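You operate a simulated robot arm through the tools that you are given. There is no shell and no other tool.

Carry out the task below with a simulated robot arm. There is one attempt and no reset: what you move stays moved.

Task
Pack the earliest-dated oat bar carton in the BARS carton; fold it shut.
Fine: all four flaps, short ones first; the BARS carton stays on its mat; the other oat bar cartons stay.
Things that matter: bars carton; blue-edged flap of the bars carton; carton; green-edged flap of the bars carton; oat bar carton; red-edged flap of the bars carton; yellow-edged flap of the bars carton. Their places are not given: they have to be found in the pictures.

It is judged by the outcome, as a careful person would: the job done as asked, and still so three seconds after it is handed in. It fails if anything else is knocked over, pushed out of place, dropped, spilled or broken. Flat cloth is picked up by pressing the open fingertips on it (5 to 10 N) and closing them slowly along it; thin cloth reads only 2 to 8 mm in the jaws.

Robot
A 6-joint arm with a two-finger gripper, fixed in place. Base frame: the origin is on the floor under the middle of its stand, x ahead of it, y to its left, z up. Readings come in mm, rad, newtons and seconds.
It reaches about 1417 mm from its shoulder. Its first joint turns from -2.897 to 2.897 rad. Payload 3.43 kg.
Tool frame: the origin (TCP) lies between the finger pads and is the grasp point; the fingertips stand 20 mm ahead of it; z points along the fingers, y is the line along which they close. The gripper opens to 190 mm; its body begins 248 mm behind the TCP.
Orientation is that of the tool frame in the base frame, as [roll, pitch, yaw] about the fixed x, y, z axes, in that order (R = Rz(yaw) Ry(pitch) Rx(roll)). With the fingers straight down and closing along the base's y, the tool's x points along the base's -x, its y along +y and its z along -z.

Tools
- The arm moves only by the tool apply_moves. Its argument "targets" is text: rows parted by semicolons, each of 7 numbers parted by spaces: the shift along the base's x, y, z in m, then the turn, a rotation vector about the base's x, y, z in rad, then the gripper command, from -1 (fully open) to 1 (shut), values between in proportion. In form: tx ty tz wx wy wz gripper; .... A call has 1 to 20 rows; each row shifts and turns the commanded pose from where the row before left it. Rows are played at 5 a second. More than 50 mm and 0.15 rad between two rows, or a gripper value outside its range, and nothing of the call is played. A pose out of reach is approached as far as the arm can. The call stops where the force on the tool passes 90 N (or 10 N more than at its start, if that is more) or the arm is blocked; 0.2 s more then pass. Each finger travels about 153 mm/s and halts on what it meets, pressing with about 34 N; the grip force reading is that of the motor and also rises with nothing between the fingers. The clock runs only during rows and for 0.2 s after the last one: add rows that do not move to give the fingers time. The reply holds the time, the measured pose of the TCP, the force on the tool along the base axes, the opening and the grip force, in the units named above and with some noise, with the torque about the TCP (base axes, N m) and any sound that the robot's microphone picked up.
- Cameras (640 x 400 px; columns grow to the right, rows downward): "scene" is fixed at [50.1, 650.4, 1567]; the picture's right is [-0.50, -0.86, 0.00], its down [-0.36, 0.21, -0.91] and it looks along [0.79, -0.46, -0.41] (base axes); focal length 366 px, centre (320, 200). "wrist" rides on the gripper at [70, -8, -288] in the tool frame; the picture's right is [0.12, 0.99, 0.00], its down [-0.96, 0.11, -0.25] and it looks along [-0.25, 0.03, 0.97] (tool axes); focal length 261 px, centre (320, 200).
- grab_frame(camera): a new picture of that camera. No time passes.
- move_column(by): moves the trunk up (or, below 0, down) by that many mm; the arm rides with it, the base frame stays. It gives what a move gives, with no picture.
- locate(camera, pixels): for up to 12 pixels [column, row] of the newest picture of that camera ("zoom" is the newest enlarged one), the place [x, y, z] in the base frame of the surface seen there, good to about 2 mm. No time passes.
- inspect(camera, box): a new picture of the part [left, top, right, bottom] of that camera's present view, enlarged. No time passes.
- job_done(): hands the job in; it is judged then, once.

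Unless the task says otherwise, let go and move clear before handing in.

The tools are called after "Emit:" as name(argument=value, ...) on one line, values as JSON. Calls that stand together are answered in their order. apply_moves: Moves the arm, as the interface text tells. Its arguments: {"type":"object","properties":{"targets":{"type":"string"}},"required":["targets"]} The other tools are called the same way: move_column (by) moves the trunk up or down; grab_frame (camera) takes a picture; locate (camera, pixels) gives the place of the surface under pixels of a picture; inspect (camera, box) takes an enlarged picture of a part of a camera's view; job_done () hands the job in.

At the start:

```text
clock: 0.0
position: [558.0, -212.4, 1270.7]
orientation: [3.14, 0.001, -3.139]
contact_force: [-0.5, 0.0, 0.1]
wrist_torque: [0.0, -0.03, -0.04]
gripper_width: 189.9
finger_force: 0.2
trunk travel left (down, up): [-300.0, 140.0]
```

scene: 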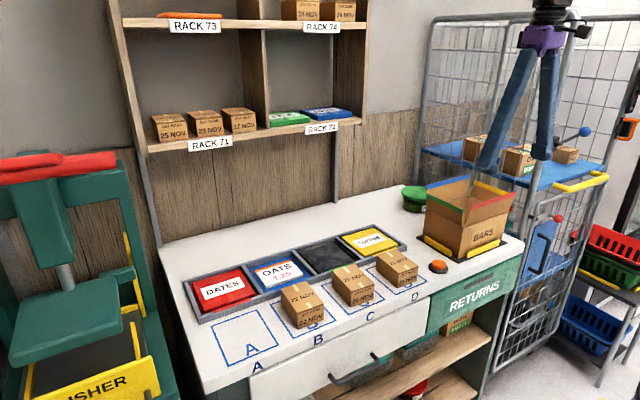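
wrist: 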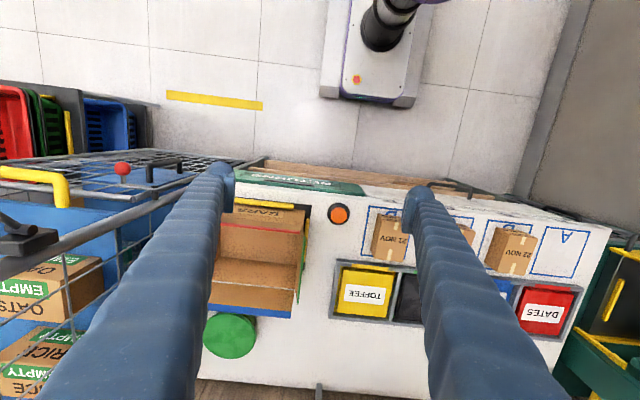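

The scene shows cartons on the bench at B, C and D (around pixels 300,305; 352,283; 397,268), more on racks 71 and 74, and the BARS carton at about (470,220). I'll enlarge these areas to read the labels and dates.

Emit:
inspect(camera="scene", box=[260, 230, 440, 342])

Emit:
inspect(camera="scene", box=[140, 90, 270, 171])

Emit:
inspect(camera="scene", box=[140, 0, 370, 50])

Emit:
inspect(camera="scene", box=[390, 160, 550, 270])

Emit:
inspect(camera="scene", box=[440, 100, 620, 210])

Emit:
inspect(camera="scene", box=[360, 280, 520, 400])

```text
3.56 times, centred on (350, 286) of scene
```

zoom: 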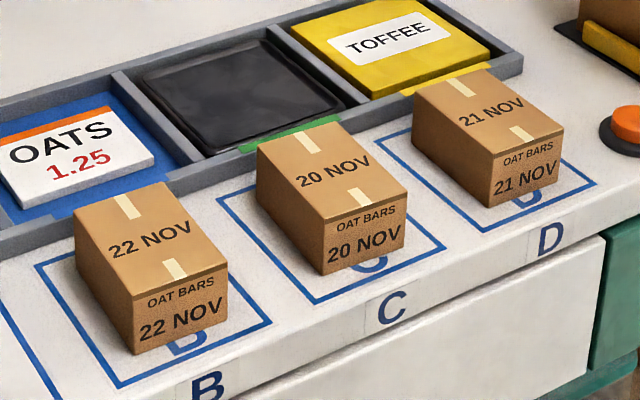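

```text
4.92 times, centred on (205, 130) of scene
```

zoom: 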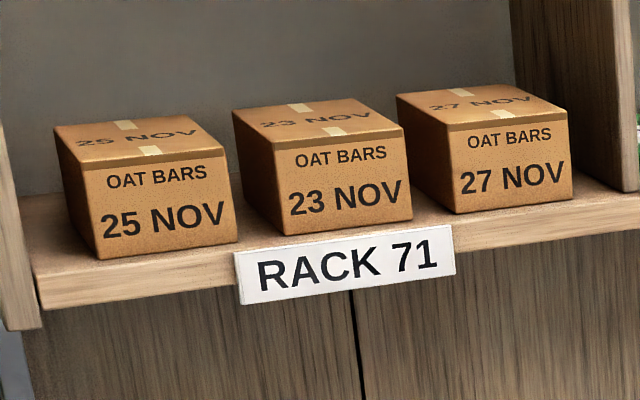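

```text
2.78 times, centred on (255, 25) of scene
```

zoom: 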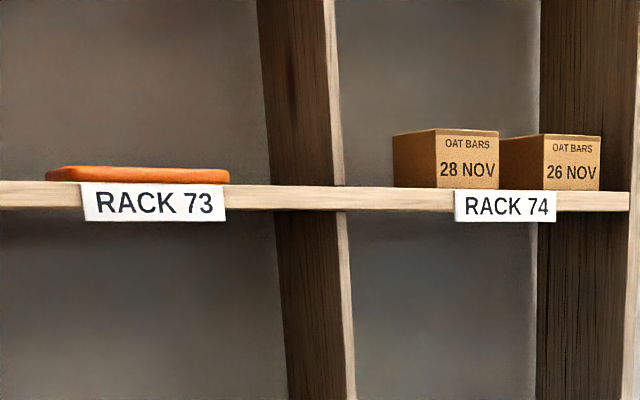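

```text
3.64 times, centred on (470, 215) of scene
```

zoom: 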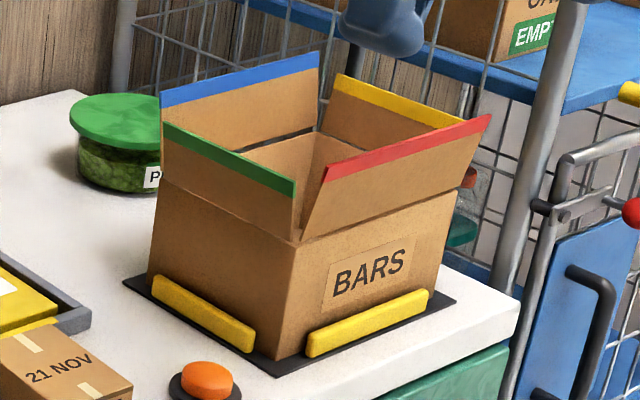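

```text
3.56 times, centred on (530, 155) of scene
```

zoom: 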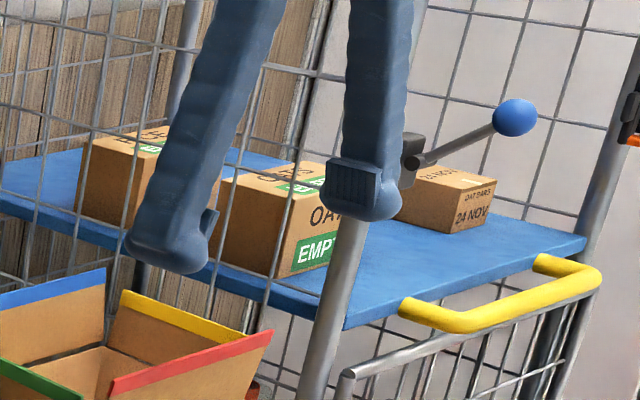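

```text
3.33 times, centred on (440, 340) of scene
```

zoom: 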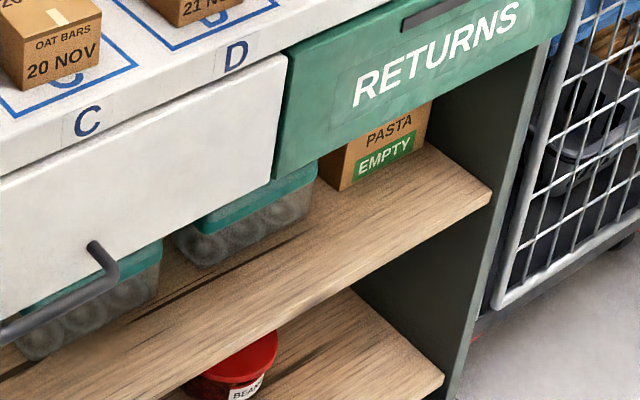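

The earliest readable date is 20 NOV, on spot C (scene pixel ~352,283); the others run from 21 to 28 NOV. Next I'll measure that carton, the BARS carton and its flaps.

Emit:
inspect(camera="wrist", box=[340, 180, 620, 355])

Emit:
inspect(camera="wrist", box=[190, 170, 370, 370])

Emit:
inspect(camera="scene", box=[300, 240, 440, 328])

```text
2.29 times, centred on (480, 268) of wrist
```

zoom: 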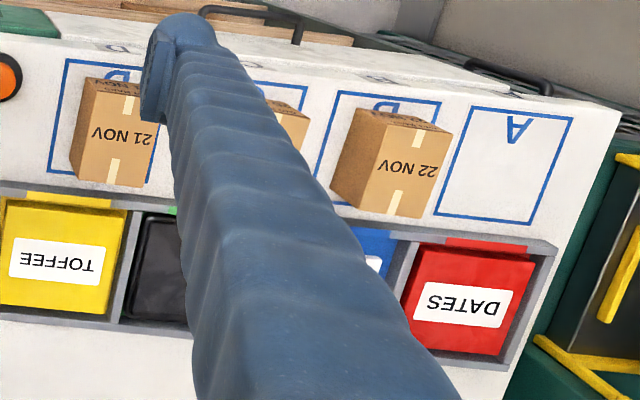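

```text
2.00 times, centred on (280, 270) of wrist
```

zoom: 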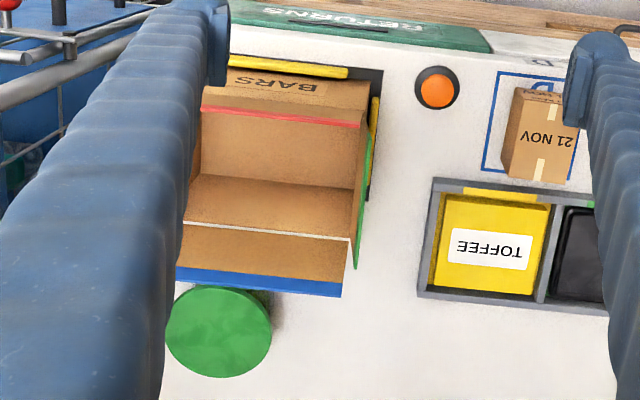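

```text
4.55 times, centred on (370, 284) of scene
```

zoom: 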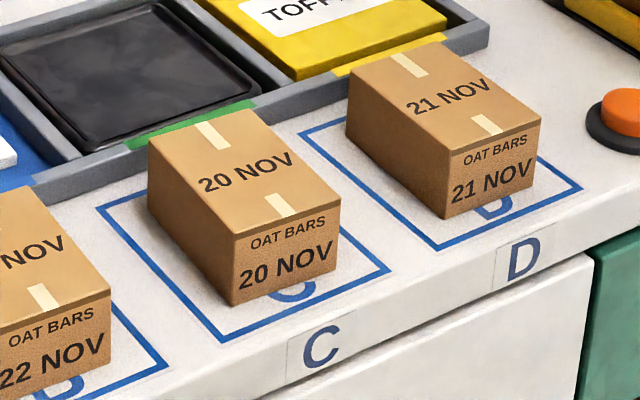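

Emit:
locate(camera="zoom", pixels=[[149, 142], [244, 112], [338, 205], [234, 237], [232, 303], [335, 260], [350, 150], [348, 73], [443, 42], [446, 217], [539, 126], [110, 298]])

Emit:
inspect(camera="scene", box=[400, 165, 540, 275])

```text
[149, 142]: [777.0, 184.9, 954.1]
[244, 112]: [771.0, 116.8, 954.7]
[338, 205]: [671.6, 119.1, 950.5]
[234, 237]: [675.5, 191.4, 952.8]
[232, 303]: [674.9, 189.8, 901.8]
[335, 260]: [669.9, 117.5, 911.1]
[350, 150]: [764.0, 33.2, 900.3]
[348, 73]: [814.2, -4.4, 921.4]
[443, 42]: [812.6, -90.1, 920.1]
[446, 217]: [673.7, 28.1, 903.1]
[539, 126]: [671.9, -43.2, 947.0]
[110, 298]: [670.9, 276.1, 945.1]
```

```text
3.64 times, centred on (470, 220) of scene
```

zoom: 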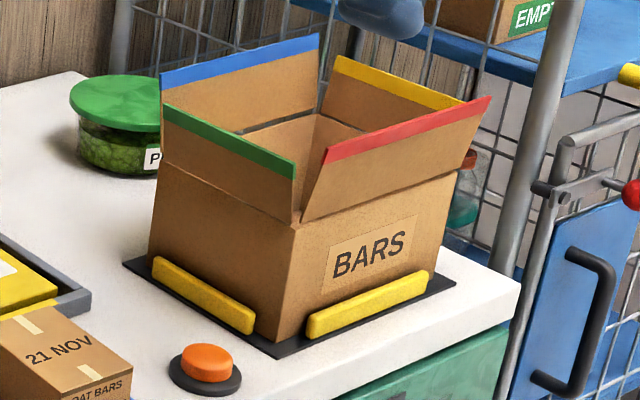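

The 20 NOV carton spans about x 672–776, y 117–190, z 900–954. Now I'll measure the BARS carton corners and flaps in the zoom.

Emit:
locate(camera="zoom", pixels=[[164, 165], [293, 222], [452, 172], [280, 338], [152, 248], [165, 108], [293, 175], [324, 160], [488, 100], [162, 80], [317, 40], [338, 60]])

Emit:
locate(camera="zoom", pixels=[[458, 100], [335, 115], [290, 130], [250, 150], [300, 150], [275, 352], [125, 263], [455, 282], [205, 360], [210, 300], [370, 300], [115, 90]])

```text
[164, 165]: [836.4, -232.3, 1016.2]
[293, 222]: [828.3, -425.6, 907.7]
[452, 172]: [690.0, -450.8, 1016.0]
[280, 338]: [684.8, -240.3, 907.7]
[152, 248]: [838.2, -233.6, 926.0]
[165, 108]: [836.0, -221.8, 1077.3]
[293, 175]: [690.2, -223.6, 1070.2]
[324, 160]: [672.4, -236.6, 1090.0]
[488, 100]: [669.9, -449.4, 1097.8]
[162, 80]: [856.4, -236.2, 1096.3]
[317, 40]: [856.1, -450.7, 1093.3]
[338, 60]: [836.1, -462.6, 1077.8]
```

```text
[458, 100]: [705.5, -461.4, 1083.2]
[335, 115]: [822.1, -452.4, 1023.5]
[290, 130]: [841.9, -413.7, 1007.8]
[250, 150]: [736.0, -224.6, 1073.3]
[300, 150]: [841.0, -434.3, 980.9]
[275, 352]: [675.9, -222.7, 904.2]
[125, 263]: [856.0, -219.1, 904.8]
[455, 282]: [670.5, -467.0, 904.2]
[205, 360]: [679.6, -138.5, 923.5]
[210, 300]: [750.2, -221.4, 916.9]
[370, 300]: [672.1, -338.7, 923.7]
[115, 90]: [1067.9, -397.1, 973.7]
```

The BARS carton measures about x 688–840, y -451 to -232, with its rim near z 1016 and its flaps standing up to about 1097. I still need the neighbouring cartons' edges and the finger shape.

Emit:
inspect(camera="scene", box=[460, 0, 620, 200])

Emit:
inspect(camera="scene", box=[250, 260, 370, 350])

```text
2.00 times, centred on (540, 100) of scene
```

zoom: 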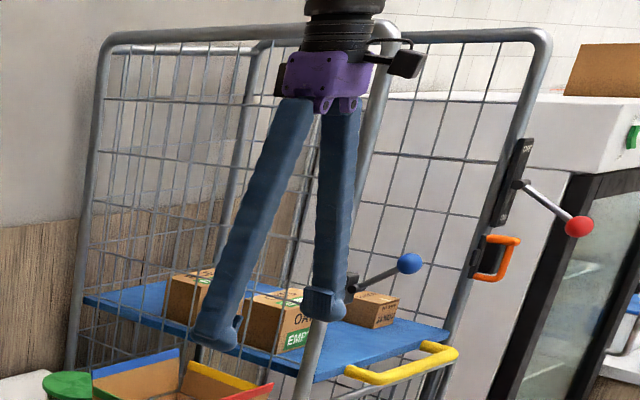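

```text
4.44 times, centred on (310, 305) of scene
```

zoom: 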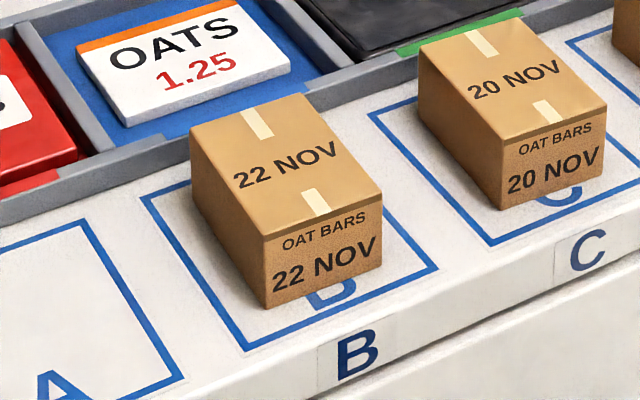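

The 22 NOV carton stands to the left of the 20 NOV one, so I'll measure the gap between them.

Emit:
locate(camera="zoom", pixels=[[190, 127], [298, 96], [379, 196], [265, 237], [267, 306], [379, 262], [420, 48], [502, 145], [502, 208], [604, 100], [420, 330], [417, 60]])

Emit:
inspect(camera="scene", box=[470, 130, 580, 200])

```text
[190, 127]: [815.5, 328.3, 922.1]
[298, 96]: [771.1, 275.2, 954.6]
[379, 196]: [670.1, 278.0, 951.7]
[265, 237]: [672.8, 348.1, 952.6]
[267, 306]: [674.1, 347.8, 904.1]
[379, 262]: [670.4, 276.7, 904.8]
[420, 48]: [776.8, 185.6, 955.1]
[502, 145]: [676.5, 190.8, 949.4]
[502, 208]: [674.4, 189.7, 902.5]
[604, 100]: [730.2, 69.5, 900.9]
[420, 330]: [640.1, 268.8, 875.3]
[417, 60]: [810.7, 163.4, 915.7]
```

```text
5.71 times, centred on (525, 165) of scene
```

zoom: 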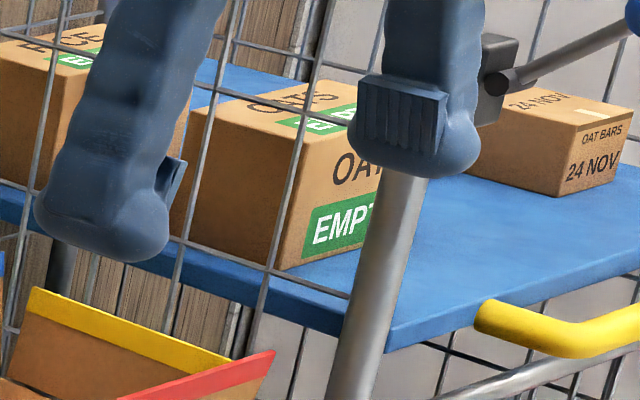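

Gaps of about 87 mm on both sides of the carton. I'll measure the finger thickness at the tips before going in.

Emit:
locate(camera="zoom", pixels=[[40, 215], [85, 225], [135, 230], [163, 230], [170, 185], [365, 110], [435, 125], [400, 165], [475, 145], [150, 250], [60, 120], [160, 120]])

Emit:
grab_frame(camera="scene")

```text
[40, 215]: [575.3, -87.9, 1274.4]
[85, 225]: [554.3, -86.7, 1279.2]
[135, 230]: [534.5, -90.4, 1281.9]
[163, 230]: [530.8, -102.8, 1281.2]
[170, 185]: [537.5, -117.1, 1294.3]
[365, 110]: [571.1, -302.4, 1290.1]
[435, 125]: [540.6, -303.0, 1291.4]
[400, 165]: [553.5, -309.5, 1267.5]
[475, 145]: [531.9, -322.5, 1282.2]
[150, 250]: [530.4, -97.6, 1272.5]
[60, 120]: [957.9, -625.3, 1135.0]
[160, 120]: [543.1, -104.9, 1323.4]
```

```text
taken
```

scene: 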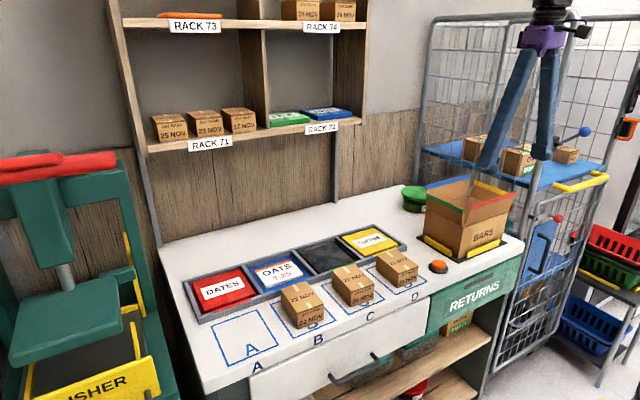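

The fingers are about 31 mm thick and 47 mm wide at the tips, so a grasp across y (73 mm) with a ~120 mm opening clears both neighbours. I'll move above the 20 NOV carton first, staying high.

Emit:
apply_moves(targets="0.01844 0.0406 0 0 0 0 -0.263; 0.01844 0.0406 0 0 0 0 -0.263; 0.01844 0.0406 0 0 0 0 -0.263; 0.01844 0.0406 0 0 0 0 -0.263; 0.01844 0.0406 0 0 0 0 -0.263; 0.01844 0.0406 0 0 0 0 -0.263; 0.01844 0.0406 0 0 0 0 -0.263; 0.01844 0.0406 0 0 0 0 -0.263; 0.01844 0.0406 0 0 0 0 -0.263; 0 0 0 0 0 0 -0.263; 0 0 0 0 0 0 -0.263")

Emit:
grab_frame(camera="wrist")

Emit:
grab_frame(camera="scene")

```text
clock: 2.4
position: [723.3, 153.3, 1268.9]
orientation: [3.14, -0.003, 3.141]
contact_force: [0.8, -1.0, 0.4]
wrist_torque: [0.07, 0.04, 0.0]
gripper_width: 120.0
finger_force: 0.0
trunk travel left (down, up): [-300.0, 140.0]
```

```text
taken
```

wrist: 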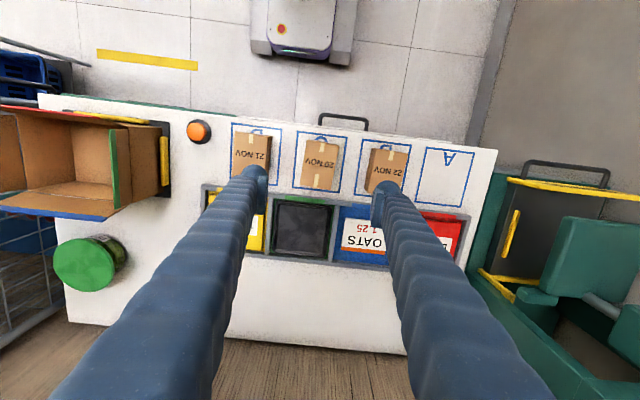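

```text
taken
```

scene: 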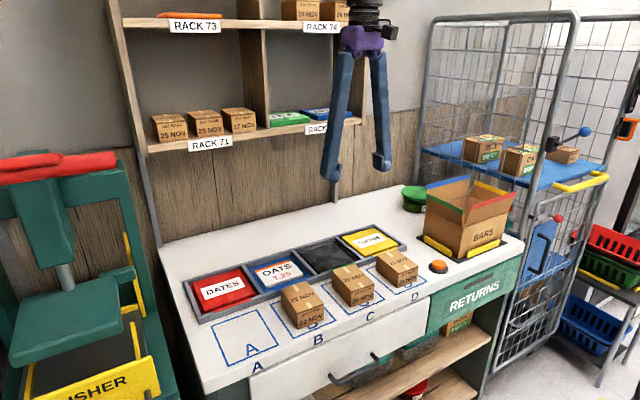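

The fingers hold at 120 mm and sit above the carton. I'll enlarge the wrist view to check the carton's yaw before descending.

Emit:
inspect(camera="wrist", box=[230, 120, 410, 210])

```text
3.56 times, centred on (320, 165) of wrist
```

zoom: 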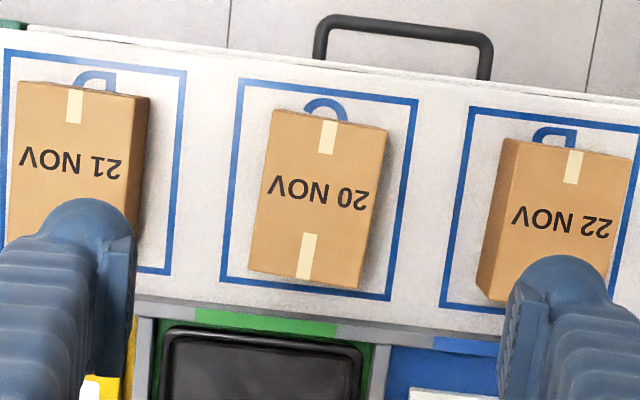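

Emit:
locate(camera="zoom", pixels=[[276, 113], [385, 130], [361, 286], [250, 269], [318, 200], [329, 122], [306, 276], [440, 300], [220, 280], [130, 200]])

```text
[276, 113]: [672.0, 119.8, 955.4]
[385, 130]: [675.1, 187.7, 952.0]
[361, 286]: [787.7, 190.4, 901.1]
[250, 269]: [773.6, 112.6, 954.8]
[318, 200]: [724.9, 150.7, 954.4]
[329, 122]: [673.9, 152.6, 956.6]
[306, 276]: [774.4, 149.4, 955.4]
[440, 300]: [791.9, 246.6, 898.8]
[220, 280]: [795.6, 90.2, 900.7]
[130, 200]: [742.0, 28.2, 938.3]
```

The carton's axis is turned about -0.045 rad and its centre is (724, 151). I'll turn the gripper to match and descend to just above the carton.

Emit:
apply_moves(targets="0.0007 -0.002 -0.04 0 0 -0.045 -0.263; 0 0 -0.045 0 0 0 -0.263; 0 0 -0.045 0 0 0 -0.263; 0 0 -0.045 0 0 0 -0.263; 0 0 -0.045 0 0 0 -0.263; 0 0 -0.04 0 0 0 -0.263; 0 0 0 0 0 0 -0.263; 0 0 0 0 0 0 -0.263")

Emit:
grab_frame(camera="wrist")

Emit:
inspect(camera="scene", box=[260, 180, 440, 340])

```text
clock: 4.2
position: [725.3, 149.7, 1008.5]
orientation: [-3.141, -0.002, 3.098]
contact_force: [0.5, 0.2, 0.2]
wrist_torque: [0.02, 0.01, -0.02]
gripper_width: 120.0
finger_force: 0.0
trunk travel left (down, up): [-300.0, 140.0]
```

```text
taken
```

wrist: 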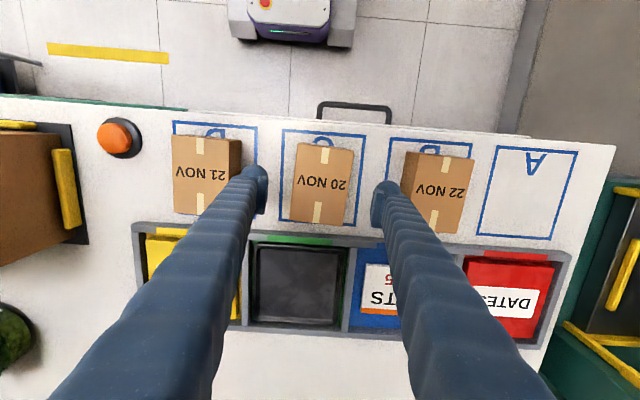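

```text
2.50 times, centred on (350, 260) of scene
```

zoom: 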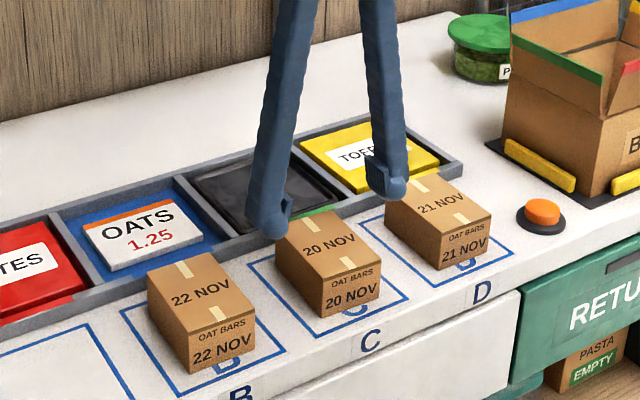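

The fingers straddle the 20 NOV carton (wrist px 265 and 372 against carton edges ~295 and ~350). I'll lower to grasp height at z ≈ 932.

Emit:
apply_moves(targets="0 0.001 -0.026 0 0 0 -0.263; 0 0 -0.026 0 0 0 -0.263; 0 0 -0.0245 0 0 0 -0.263; 0 0 0 0 0 0 -0.263; 0 0 0 0 0 0 -0.263")

Emit:
grab_frame(camera="wrist")

Emit:
inspect(camera="scene", box=[260, 180, 440, 340])

```text
clock: 5.4
position: [727.7, 152.0, 934.0]
orientation: [-3.141, -0.002, 3.096]
contact_force: [-0.3, -0.1, 0.6]
wrist_torque: [0.02, -0.01, 0.0]
gripper_width: 119.8
finger_force: 0.1
trunk travel left (down, up): [-300.0, 140.0]
```

```text
taken
```

wrist: 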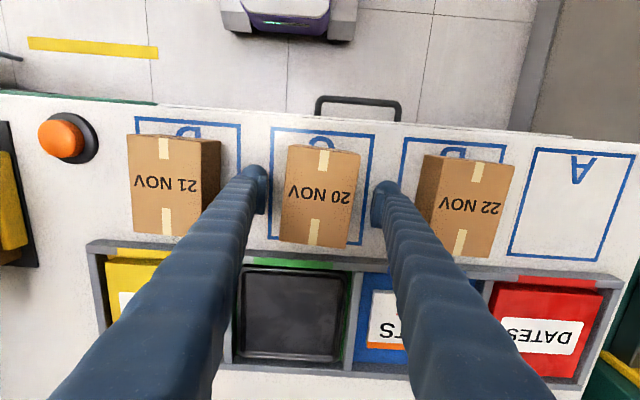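

```text
2.50 times, centred on (350, 260) of scene
```

zoom: 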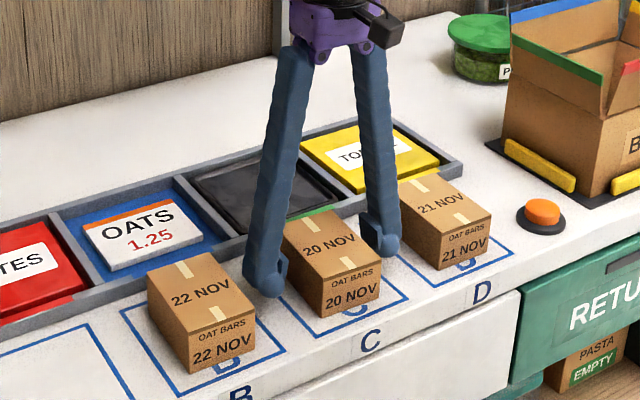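

The fingers are down on both sides without contact. Now I'll close on the carton.

Emit:
apply_moves(targets="0 0 0 0 0 0 0.1; 0 0 0 0 0 0 0.25; 0 0 0 0 0 0 0.4; 0 0 0 0 0 0 0.4; 0 0 0 0 0 0 0.4")

Emit:
grab_frame(camera="wrist")

```text
clock: 6.6
position: [726.8, 151.4, 934.1]
orientation: [-3.141, -0.002, 3.097]
contact_force: [0.5, 1.4, -0.1]
wrist_torque: [0.01, -0.06, -0.02]
gripper_width: 75.9
finger_force: 33.7
trunk travel left (down, up): [-300.0, 140.0]
```

```text
taken
```

wrist: 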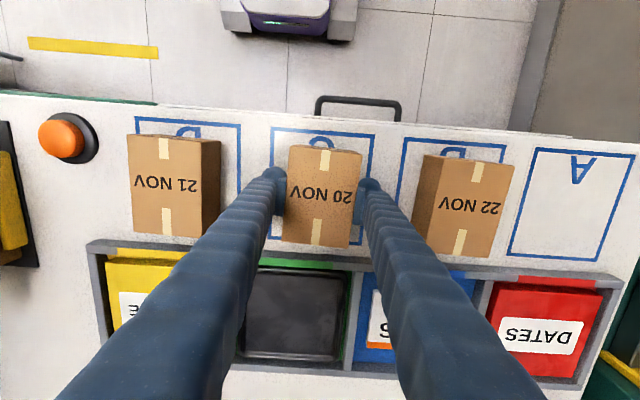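

Gripped at 75.9 mm with 33.7 N. I'll lift it straight up clear of everything.

Emit:
apply_moves(targets="0 0 0.015 0 0 0 0.4; 0 0 0.03 0 0 0 0.4; 0 0 0.045 0 0 0 0.4; 0 0 0.045 0 0 0 0.4; 0 0 0.045 0 0 0 0.4; 0 0 0.045 0 0 0 0.4; 0 0 0.045 0 0 0 0.4; 0 0 0 0 0 0 0.4; 0 0 0 0 0 0 0.4")

Emit:
grab_frame(camera="scene")

Emit:
grab_frame(camera="wrist")

```text
clock: 8.6
position: [721.0, 156.8, 1199.3]
orientation: [3.141, 0.0, 3.097]
contact_force: [0.2, 1.1, -1.8]
wrist_torque: [-0.01, -0.05, 0.02]
gripper_width: 75.8
finger_force: 33.6
trunk travel left (down, up): [-300.0, 140.0]
```

```text
taken
```

scene: 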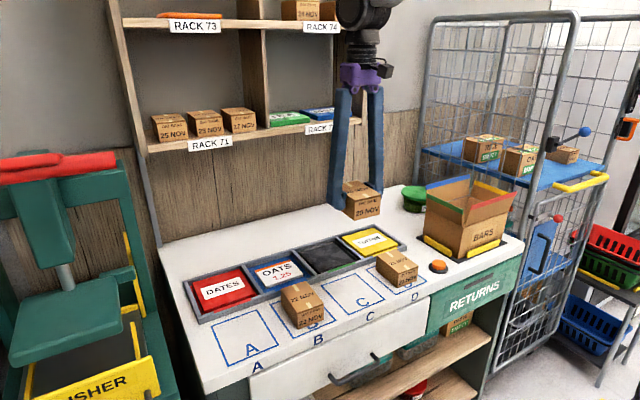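

```text
taken
```

wrist: 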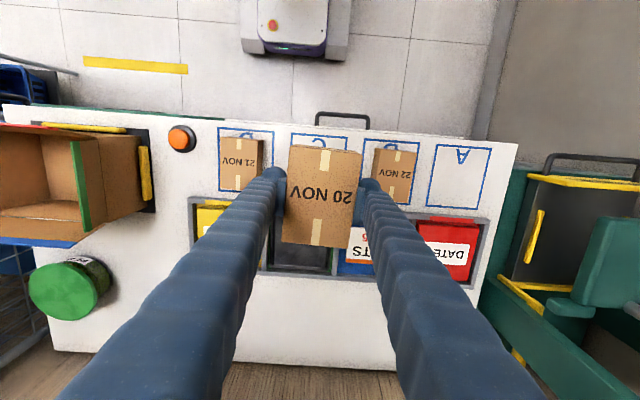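

The carton is held level and clear of the bench. I'll carry it at this height to above the BARS carton and square the yaw.

Emit:
apply_moves(targets="0.0042 -0.0494 0 0 0 0.009 0.4; 0.0042 -0.0494 0 0 0 0.009 0.4; 0.0042 -0.0494 0 0 0 0.009 0.4; 0.0042 -0.0494 0 0 0 0.009 0.4; 0.0042 -0.0494 0 0 0 0.009 0.4; 0.0042 -0.0494 0 0 0 0 0.4; 0.0042 -0.0494 0 0 0 0 0.4; 0.0042 -0.0494 0 0 0 0 0.4; 0.0042 -0.0494 0 0 0 0 0.4; 0.0042 -0.0494 0 0 0 0 0.4; 0 0 0 0 0 0 0.4; 0 0 0 0 0 0 0.4")

Emit:
grab_frame(camera="scene")

Emit:
grab_frame(camera="wrist")

Emit:
inspect(camera="scene", box=[390, 120, 550, 270])

```text
clock: 11.2
position: [767.6, -342.0, 1206.9]
orientation: [3.141, 0.0, -3.141]
contact_force: [1.2, 1.1, -1.0]
wrist_torque: [-0.14, 0.01, 0.02]
gripper_width: 75.8
finger_force: 33.8
trunk travel left (down, up): [-300.0, 140.0]
```

```text
taken
```

scene: 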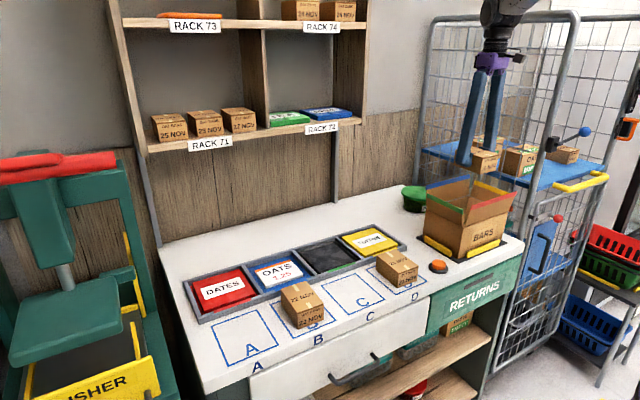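

```text
taken
```

wrist: 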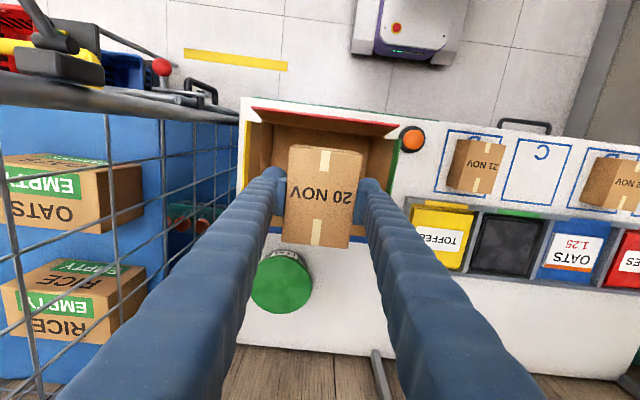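

```text
2.67 times, centred on (470, 195) of scene
```

zoom: 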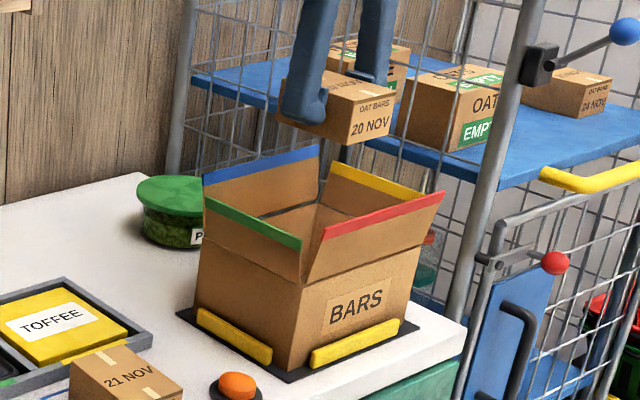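

The carton hangs above the open BARS carton. I'll check the held carton's position and the box rim in the new pictures before lowering.

Emit:
locate(camera="zoom", pixels=[[350, 108], [396, 96], [347, 143], [390, 130], [206, 237], [301, 283], [412, 247], [290, 367], [196, 303], [270, 200], [322, 260], [430, 210]])

Emit:
locate(camera="wrist", pixels=[[326, 149], [316, 245], [320, 200], [290, 146], [362, 152], [350, 248], [283, 242], [252, 110], [398, 136], [390, 178], [250, 185], [262, 130]])

```text
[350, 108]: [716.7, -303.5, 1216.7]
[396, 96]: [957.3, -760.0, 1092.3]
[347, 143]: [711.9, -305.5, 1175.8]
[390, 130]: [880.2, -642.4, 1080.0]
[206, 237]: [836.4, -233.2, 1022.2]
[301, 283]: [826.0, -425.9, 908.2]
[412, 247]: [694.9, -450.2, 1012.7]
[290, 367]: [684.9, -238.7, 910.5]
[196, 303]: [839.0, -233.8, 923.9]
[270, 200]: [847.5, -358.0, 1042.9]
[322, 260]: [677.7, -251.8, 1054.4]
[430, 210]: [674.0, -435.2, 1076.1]
```

```text
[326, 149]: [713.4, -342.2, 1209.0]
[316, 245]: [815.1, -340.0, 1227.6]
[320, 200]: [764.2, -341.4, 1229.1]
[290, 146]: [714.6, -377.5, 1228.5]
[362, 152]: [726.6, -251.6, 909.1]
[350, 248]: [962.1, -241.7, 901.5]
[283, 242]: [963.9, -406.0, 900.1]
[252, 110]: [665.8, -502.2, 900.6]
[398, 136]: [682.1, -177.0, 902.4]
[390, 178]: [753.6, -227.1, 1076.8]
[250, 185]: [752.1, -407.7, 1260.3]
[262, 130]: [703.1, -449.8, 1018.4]
```

The held carton is centred over the box (x 713–815, y -378 to -305, bottom z ≈ 1176). I'll lower it most of the way and check.

Emit:
apply_moves(targets="0 0 -0.036 0 0 0 0.4; 0 0 -0.036 0 0 0 0.4; 0 0 -0.036 0 0 0 0.4; 0 0 -0.036 0 0 0 0.4; 0 0 -0.036 0 0 0 0.4; 0 0 -0.036 0 0 0 0.4; 0 0 0 0 0 0 0.4; 0 0 0 0 0 0 0.4")

Emit:
grab_frame(camera="wrist")

Emit:
inspect(camera="scene", box=[390, 120, 550, 270])

```text
clock: 13.0
position: [764.4, -342.7, 990.1]
orientation: [-3.141, -0.001, -3.14]
contact_force: [-0.5, -0.7, -1.4]
wrist_torque: [-0.02, 0.01, 0.02]
gripper_width: 76.1
finger_force: 33.8
trunk travel left (down, up): [-300.0, 140.0]
```

```text
taken
```

wrist: 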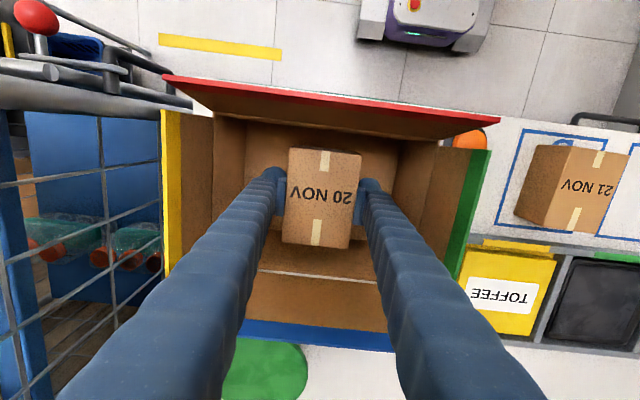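

```text
2.67 times, centred on (470, 195) of scene
```

zoom: 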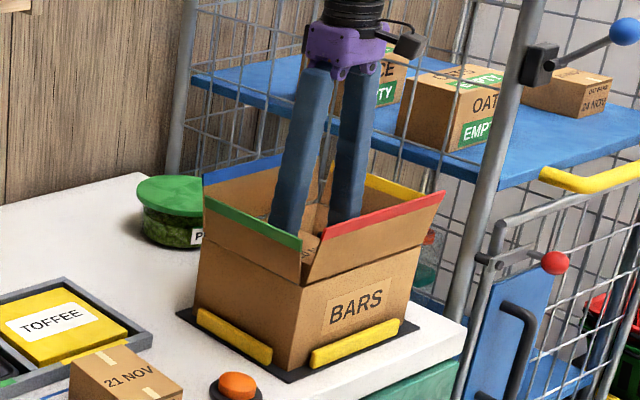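

The carton is inside the walls and clear on all sides, reading no contact. I'll lower the last 50 mm, slowing near the floor of the box.

Emit:
apply_moves(targets="0 0 -0.02 0 0 0 0.4; 0 0 -0.015 0 0 0 0.4; 0 0 -0.008 0 0 0 0.4; 0 0 -0.003 0 0 0 0.4; 0 0 0 0 0 0 0.4; 0 0 0 0 0 0 0.4")

```text
clock: 14.4
position: [765.5, -342.0, 941.9]
orientation: [3.14, -0.002, -3.139]
contact_force: [-1.3, 0.7, 0.8]
wrist_torque: [-0.03, 0.02, -0.02]
gripper_width: 75.7
finger_force: 34.2
trunk travel left (down, up): [-300.0, 140.0]
```

At z 941.9 the vertical force went from -1.4 to +0.8 N, so it is at or near the floor. I'll take two small steps to confirm contact.

Emit:
apply_moves(targets="0 0 -0.0015 0 0 0 0.4; 0 0 0 0 0 0 0.4; 0 0 0 0 0 0 0.4")

Emit:
apply_moves(targets="0 0 -0.0015 0 0 0 0.4; 0 0 0 0 0 0 0.4; 0 0 0 0 0 0 0.4")

```text
clock: 15.2
position: [764.7, -343.2, 941.6]
orientation: [3.141, 0.002, -3.139]
contact_force: [-4.6, -1.5, 17.5]
wrist_torque: [0.11, 0.36, 0.04]
gripper_width: 76.0
finger_force: 33.5
trunk travel left (down, up): [-300.0, 140.0]
```

```text
clock: 16.0
position: [766.0, -341.9, 942.1]
orientation: [-3.139, 0.003, -3.139]
contact_force: [-1.1, -4.4, 39.7]
wrist_torque: [-0.12, 0.16, 0.09]
gripper_width: 75.7
finger_force: 33.9
trunk travel left (down, up): [-300.0, 140.0]
```

It is on the floor of the box (39.7 N up). I'll back off ~2.5 mm to relieve the pressure and then open the fingers a little.

Emit:
apply_moves(targets="0 0 0.0025 0 0 0 0.4; 0 0 0 0 0 0 0.4; 0 0 0 0 0 0 0.15; 0 0 0 0 0 0 0.05; 0 0 0 0 0 0 -0.1; 0 0 0 0 0 0 -0.1; 0 0 0 0 0 0 -0.1")

Emit:
grab_frame(camera="wrist")

```text
clock: 17.6
position: [767.2, -341.7, 940.8]
orientation: [-3.14, 0.0, -3.14]
contact_force: [-0.3, -0.1, -0.6]
wrist_torque: [0.03, 0.03, -0.01]
gripper_width: 104.4
finger_force: 0.1
trunk travel left (down, up): [-300.0, 140.0]
```

```text
taken
```

wrist: 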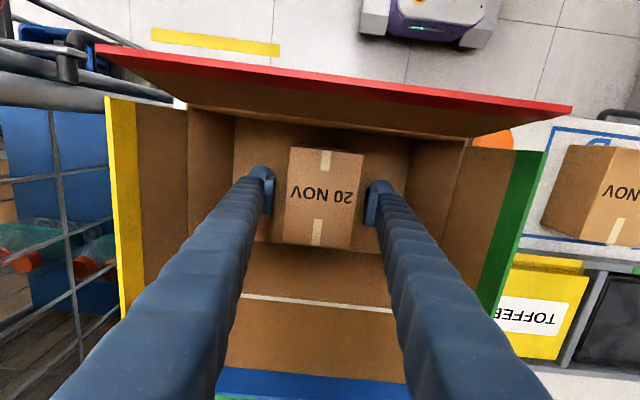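

The carton is released and standing free between the open fingers. I'll withdraw straight up.

Emit:
apply_moves(targets="0 0 0.015 0 0 0 -0.1; 0 0 0.035 0 0 0 -0.1; 0 0 0.045 0 0 0 -0.1; 0 0 0.045 0 0 0 -0.1; 0 0 0.045 0 0 0 -0.1; 0 0 0.045 0 0 0 -0.1; 0 0 0.045 0 0 0 -0.1; 0 0 0.03 0 0 0 -0.1; 0 0 0 0 0 0 -0.1; 0 0 0 0 0 0 -0.1")

Emit:
grab_frame(camera="wrist")

Emit:
grab_frame(camera="scene")

Emit:
inspect(camera="scene", box=[400, 160, 540, 270])

```text
clock: 19.8
position: [768.2, -342.8, 1243.1]
orientation: [-3.141, -0.002, -3.139]
contact_force: [0.1, -0.8, 0.0]
wrist_torque: [-0.02, 0.0, 0.0]
gripper_width: 104.5
finger_force: 0.0
trunk travel left (down, up): [-300.0, 140.0]
```

```text
taken
```

wrist: 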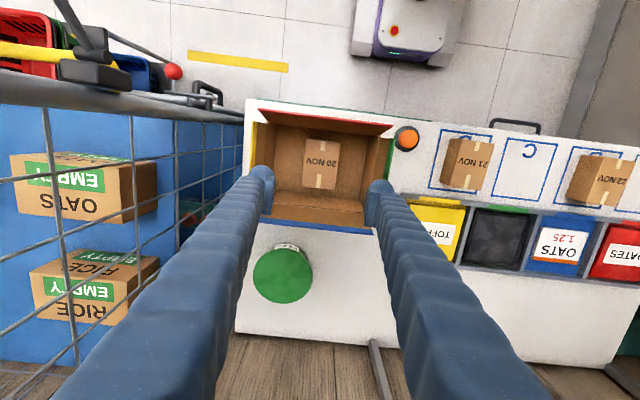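

```text
taken
```

scene: 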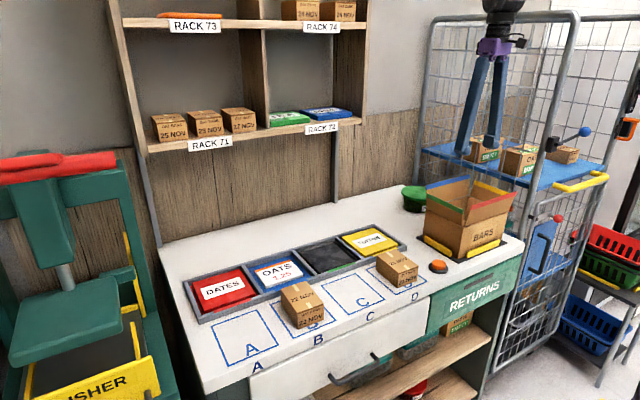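

```text
3.64 times, centred on (470, 215) of scene
```

zoom: 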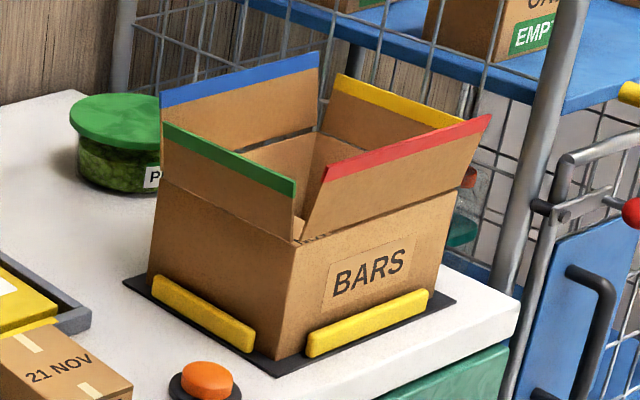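

The 20 NOV carton lies on the box floor (wrist px 322,163) and the flaps are untouched. The short flaps are green (y ≈ -232) and yellow (y ≈ -452), so I'll close the fingers and go to the outside of the green flap first.

Emit:
apply_moves(targets="-0.001 0.0445 0 0 0 0 0.3; -0.001 0.0445 0 0 0 0 0.7; -0.001 0.0445 0 0 0 0 1; -0.001 0.0445 0 0 0 0 1; 0 0 -0.04 0 0 0 1; 0 0 -0.04 0 0 0 1; 0 0 -0.04 0 0 0 1; 0 0 -0.04 0 0 0 1; 0 0 0 0 0 0 1; 0 0 0 0 0 0 1")

Emit:
inspect(camera="scene", box=[380, 100, 560, 270])

Emit:
grab_frame(camera="wrist")

```text
clock: 22.0
position: [762.9, -161.1, 1088.4]
orientation: [3.141, -0.003, -3.14]
contact_force: [0.3, 0.1, -0.3]
wrist_torque: [-0.01, -0.01, 0.02]
gripper_width: 0.0
finger_force: 33.4
trunk travel left (down, up): [-300.0, 140.0]
```

```text
2.35 times, centred on (470, 185) of scene
```

zoom: 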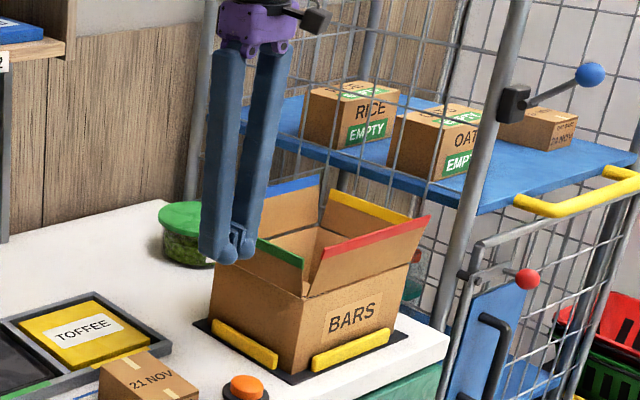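

```text
taken
```

wrist: 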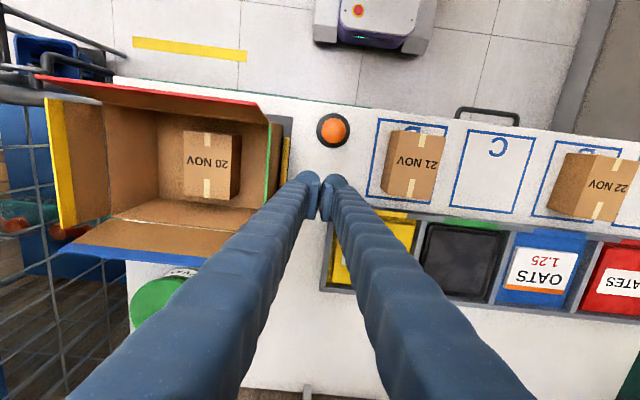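

The closed fingertips are outside the green flap, clear of it. I'll push it inward along an arc, first to about 45°.

Emit:
apply_moves(targets="0 -0.014 -0.008 0 0 0 1; 0 -0.015 -0.002 0 0 0 1; 0 -0.011 0 0 0 0 1; 0 -0.0125 0 0 0 0 1; 0 -0.0115 -0.001 0 0 0 1; 0 -0.010 -0.007 0 0 0 1; 0 0 0 0 0 0 1")

Emit:
inspect(camera="scene", box=[380, 100, 560, 270])

Emit:
grab_frame(camera="wrist")

```text
clock: 23.6
position: [763.2, -237.5, 1068.5]
orientation: [-3.141, 0.0, -3.141]
contact_force: [0.8, 0.1, -0.8]
wrist_torque: [0.01, -0.01, -0.02]
gripper_width: 0.0
finger_force: 33.3
trunk travel left (down, up): [-300.0, 140.0]
```

```text
2.35 times, centred on (470, 185) of scene
```

zoom: 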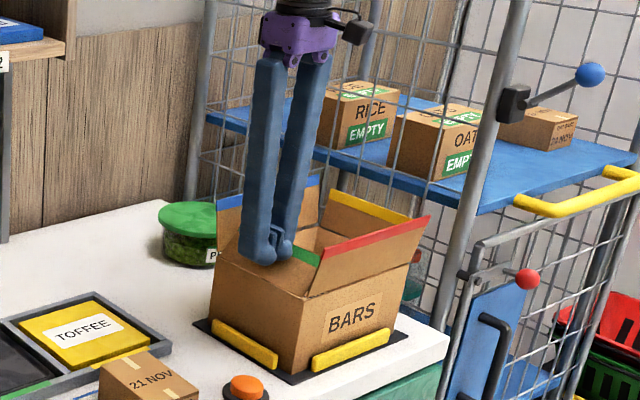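

```text
taken
```

wrist: 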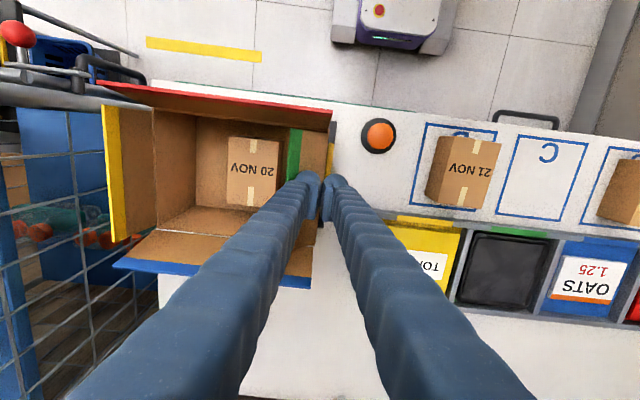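

The green flap is folding in at about 45° with almost no resistance. I'll continue the arc down to flat.

Emit:
apply_moves(targets="0 -0.007 -0.009 0 0 0 1; 0 -0.005 -0.010 0 0 0 1; 0 -0.003 -0.006 0 0 0 1; 0 0 0 0 0 0 1; 0 0 0 0 0 0 1")

Emit:
inspect(camera="scene", box=[380, 100, 560, 270])

Emit:
grab_frame(camera="wrist")

```text
clock: 24.8
position: [763.7, -251.7, 1043.4]
orientation: [3.142, -0.002, -3.14]
contact_force: [0.1, 0.2, 0.9]
wrist_torque: [-0.04, 0.02, 0.02]
gripper_width: 0.2
finger_force: 33.9
trunk travel left (down, up): [-300.0, 140.0]
```

```text
2.35 times, centred on (470, 185) of scene
```

zoom: 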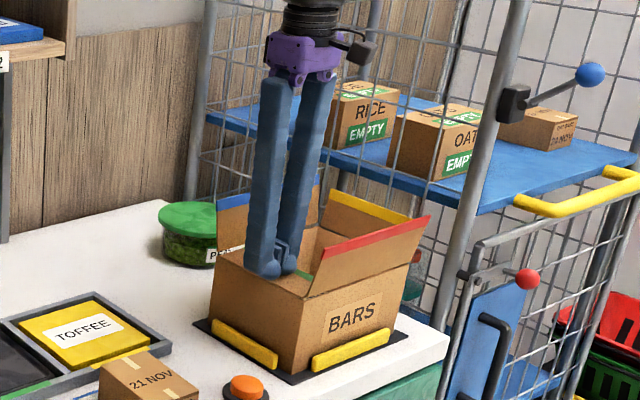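

```text
taken
```

wrist: 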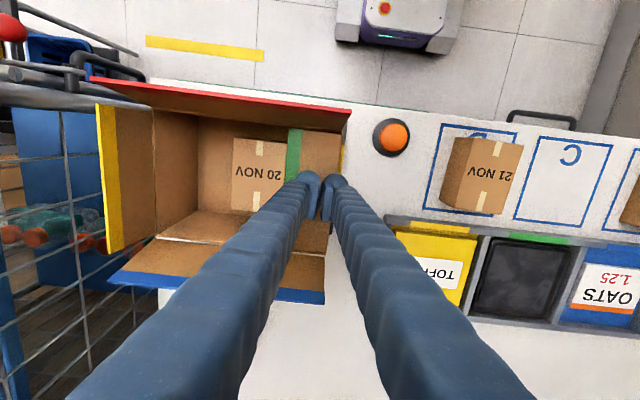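

The flap is nearly flat. I'll press down a few more mm while watching the force.

Emit:
apply_moves(targets="0 -0.003 -0.003 0 0 0 1; 0 -0.002 -0.003 0 0 0 1; 0 0 0 0 0 0 1; 0 0 0 0 0 0 1")

Emit:
inspect(camera="scene", box=[400, 160, 540, 270])

```text
clock: 25.8
position: [763.3, -255.2, 1041.6]
orientation: [-3.14, 0.005, -3.14]
contact_force: [7.3, 25.4, 53.8]
wrist_torque: [0.74, 0.04, -0.15]
gripper_width: 5.9
finger_force: 34.3
trunk travel left (down, up): [-300.0, 140.0]
```

```text
3.64 times, centred on (470, 215) of scene
```

zoom: 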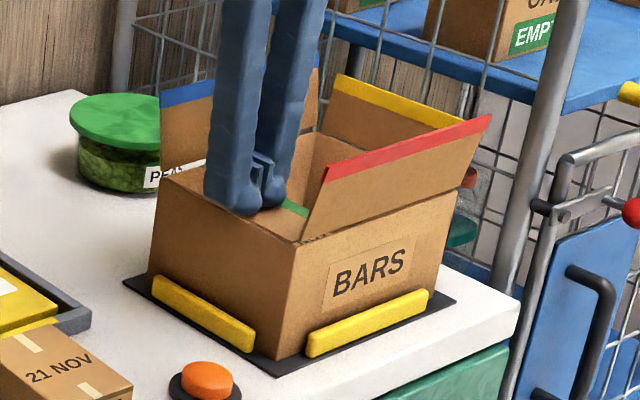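

The outer finger is now resting on the box rim (54 N), so I'll raise at once and see whether the flap stays folded.

Emit:
apply_moves(targets="0 0 0.006 0 0 0 1; 0 0 0.02 0 0 0 1; 0 0 0.04 0 0 0 1; 0 0 0.045 0 0 0 1; 0 0 0.045 0 0 0 1; 0 0 0 0 0 0 1; 0 0 0 0 0 0 1")

Emit:
inspect(camera="scene", box=[400, 160, 540, 270])

Emit:
grab_frame(camera="wrist")

```text
clock: 27.4
position: [762.6, -259.5, 1196.9]
orientation: [-3.141, 0.0, -3.14]
contact_force: [-0.8, 0.2, 0.4]
wrist_torque: [0.04, 0.0, 0.02]
gripper_width: 0.0
finger_force: 34.1
trunk travel left (down, up): [-300.0, 140.0]
```

```text
3.64 times, centred on (470, 215) of scene
```

zoom: 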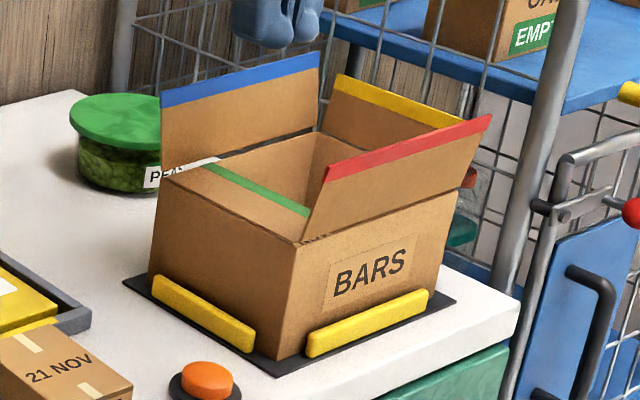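

```text
taken
```

wrist: 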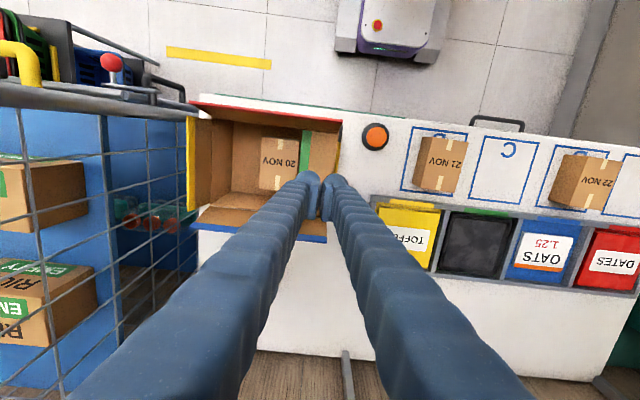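

The green flap stays folded flat (zoom ~ (255,190)). I'll check its level and that the box hasn't shifted, and measure the space beyond the yellow flap near the cage.

Emit:
locate(camera="zoom", pixels=[[165, 180], [205, 166], [307, 214], [300, 240], [250, 190], [280, 350], [275, 372], [125, 284], [338, 78], [462, 122], [452, 195], [470, 175]])

Emit:
locate(camera="wrist", pixels=[[190, 120], [188, 232], [130, 170], [110, 150], [150, 150], [100, 110], [190, 108], [180, 165], [120, 280], [60, 105]])

```text
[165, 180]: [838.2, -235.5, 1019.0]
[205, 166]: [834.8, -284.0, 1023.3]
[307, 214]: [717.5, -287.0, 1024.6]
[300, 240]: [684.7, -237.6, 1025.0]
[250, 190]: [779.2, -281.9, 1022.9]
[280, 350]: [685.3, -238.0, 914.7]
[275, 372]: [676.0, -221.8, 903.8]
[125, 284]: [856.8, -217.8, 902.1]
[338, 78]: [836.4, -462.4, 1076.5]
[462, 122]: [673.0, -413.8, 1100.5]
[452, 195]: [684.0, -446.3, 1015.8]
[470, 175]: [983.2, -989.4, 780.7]
```

```text
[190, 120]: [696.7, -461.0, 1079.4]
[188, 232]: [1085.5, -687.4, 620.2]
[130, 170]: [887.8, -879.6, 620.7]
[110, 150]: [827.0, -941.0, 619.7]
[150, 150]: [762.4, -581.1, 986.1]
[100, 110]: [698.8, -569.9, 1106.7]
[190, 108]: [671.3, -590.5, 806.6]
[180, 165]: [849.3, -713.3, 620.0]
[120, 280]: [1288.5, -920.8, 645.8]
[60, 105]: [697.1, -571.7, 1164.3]
```

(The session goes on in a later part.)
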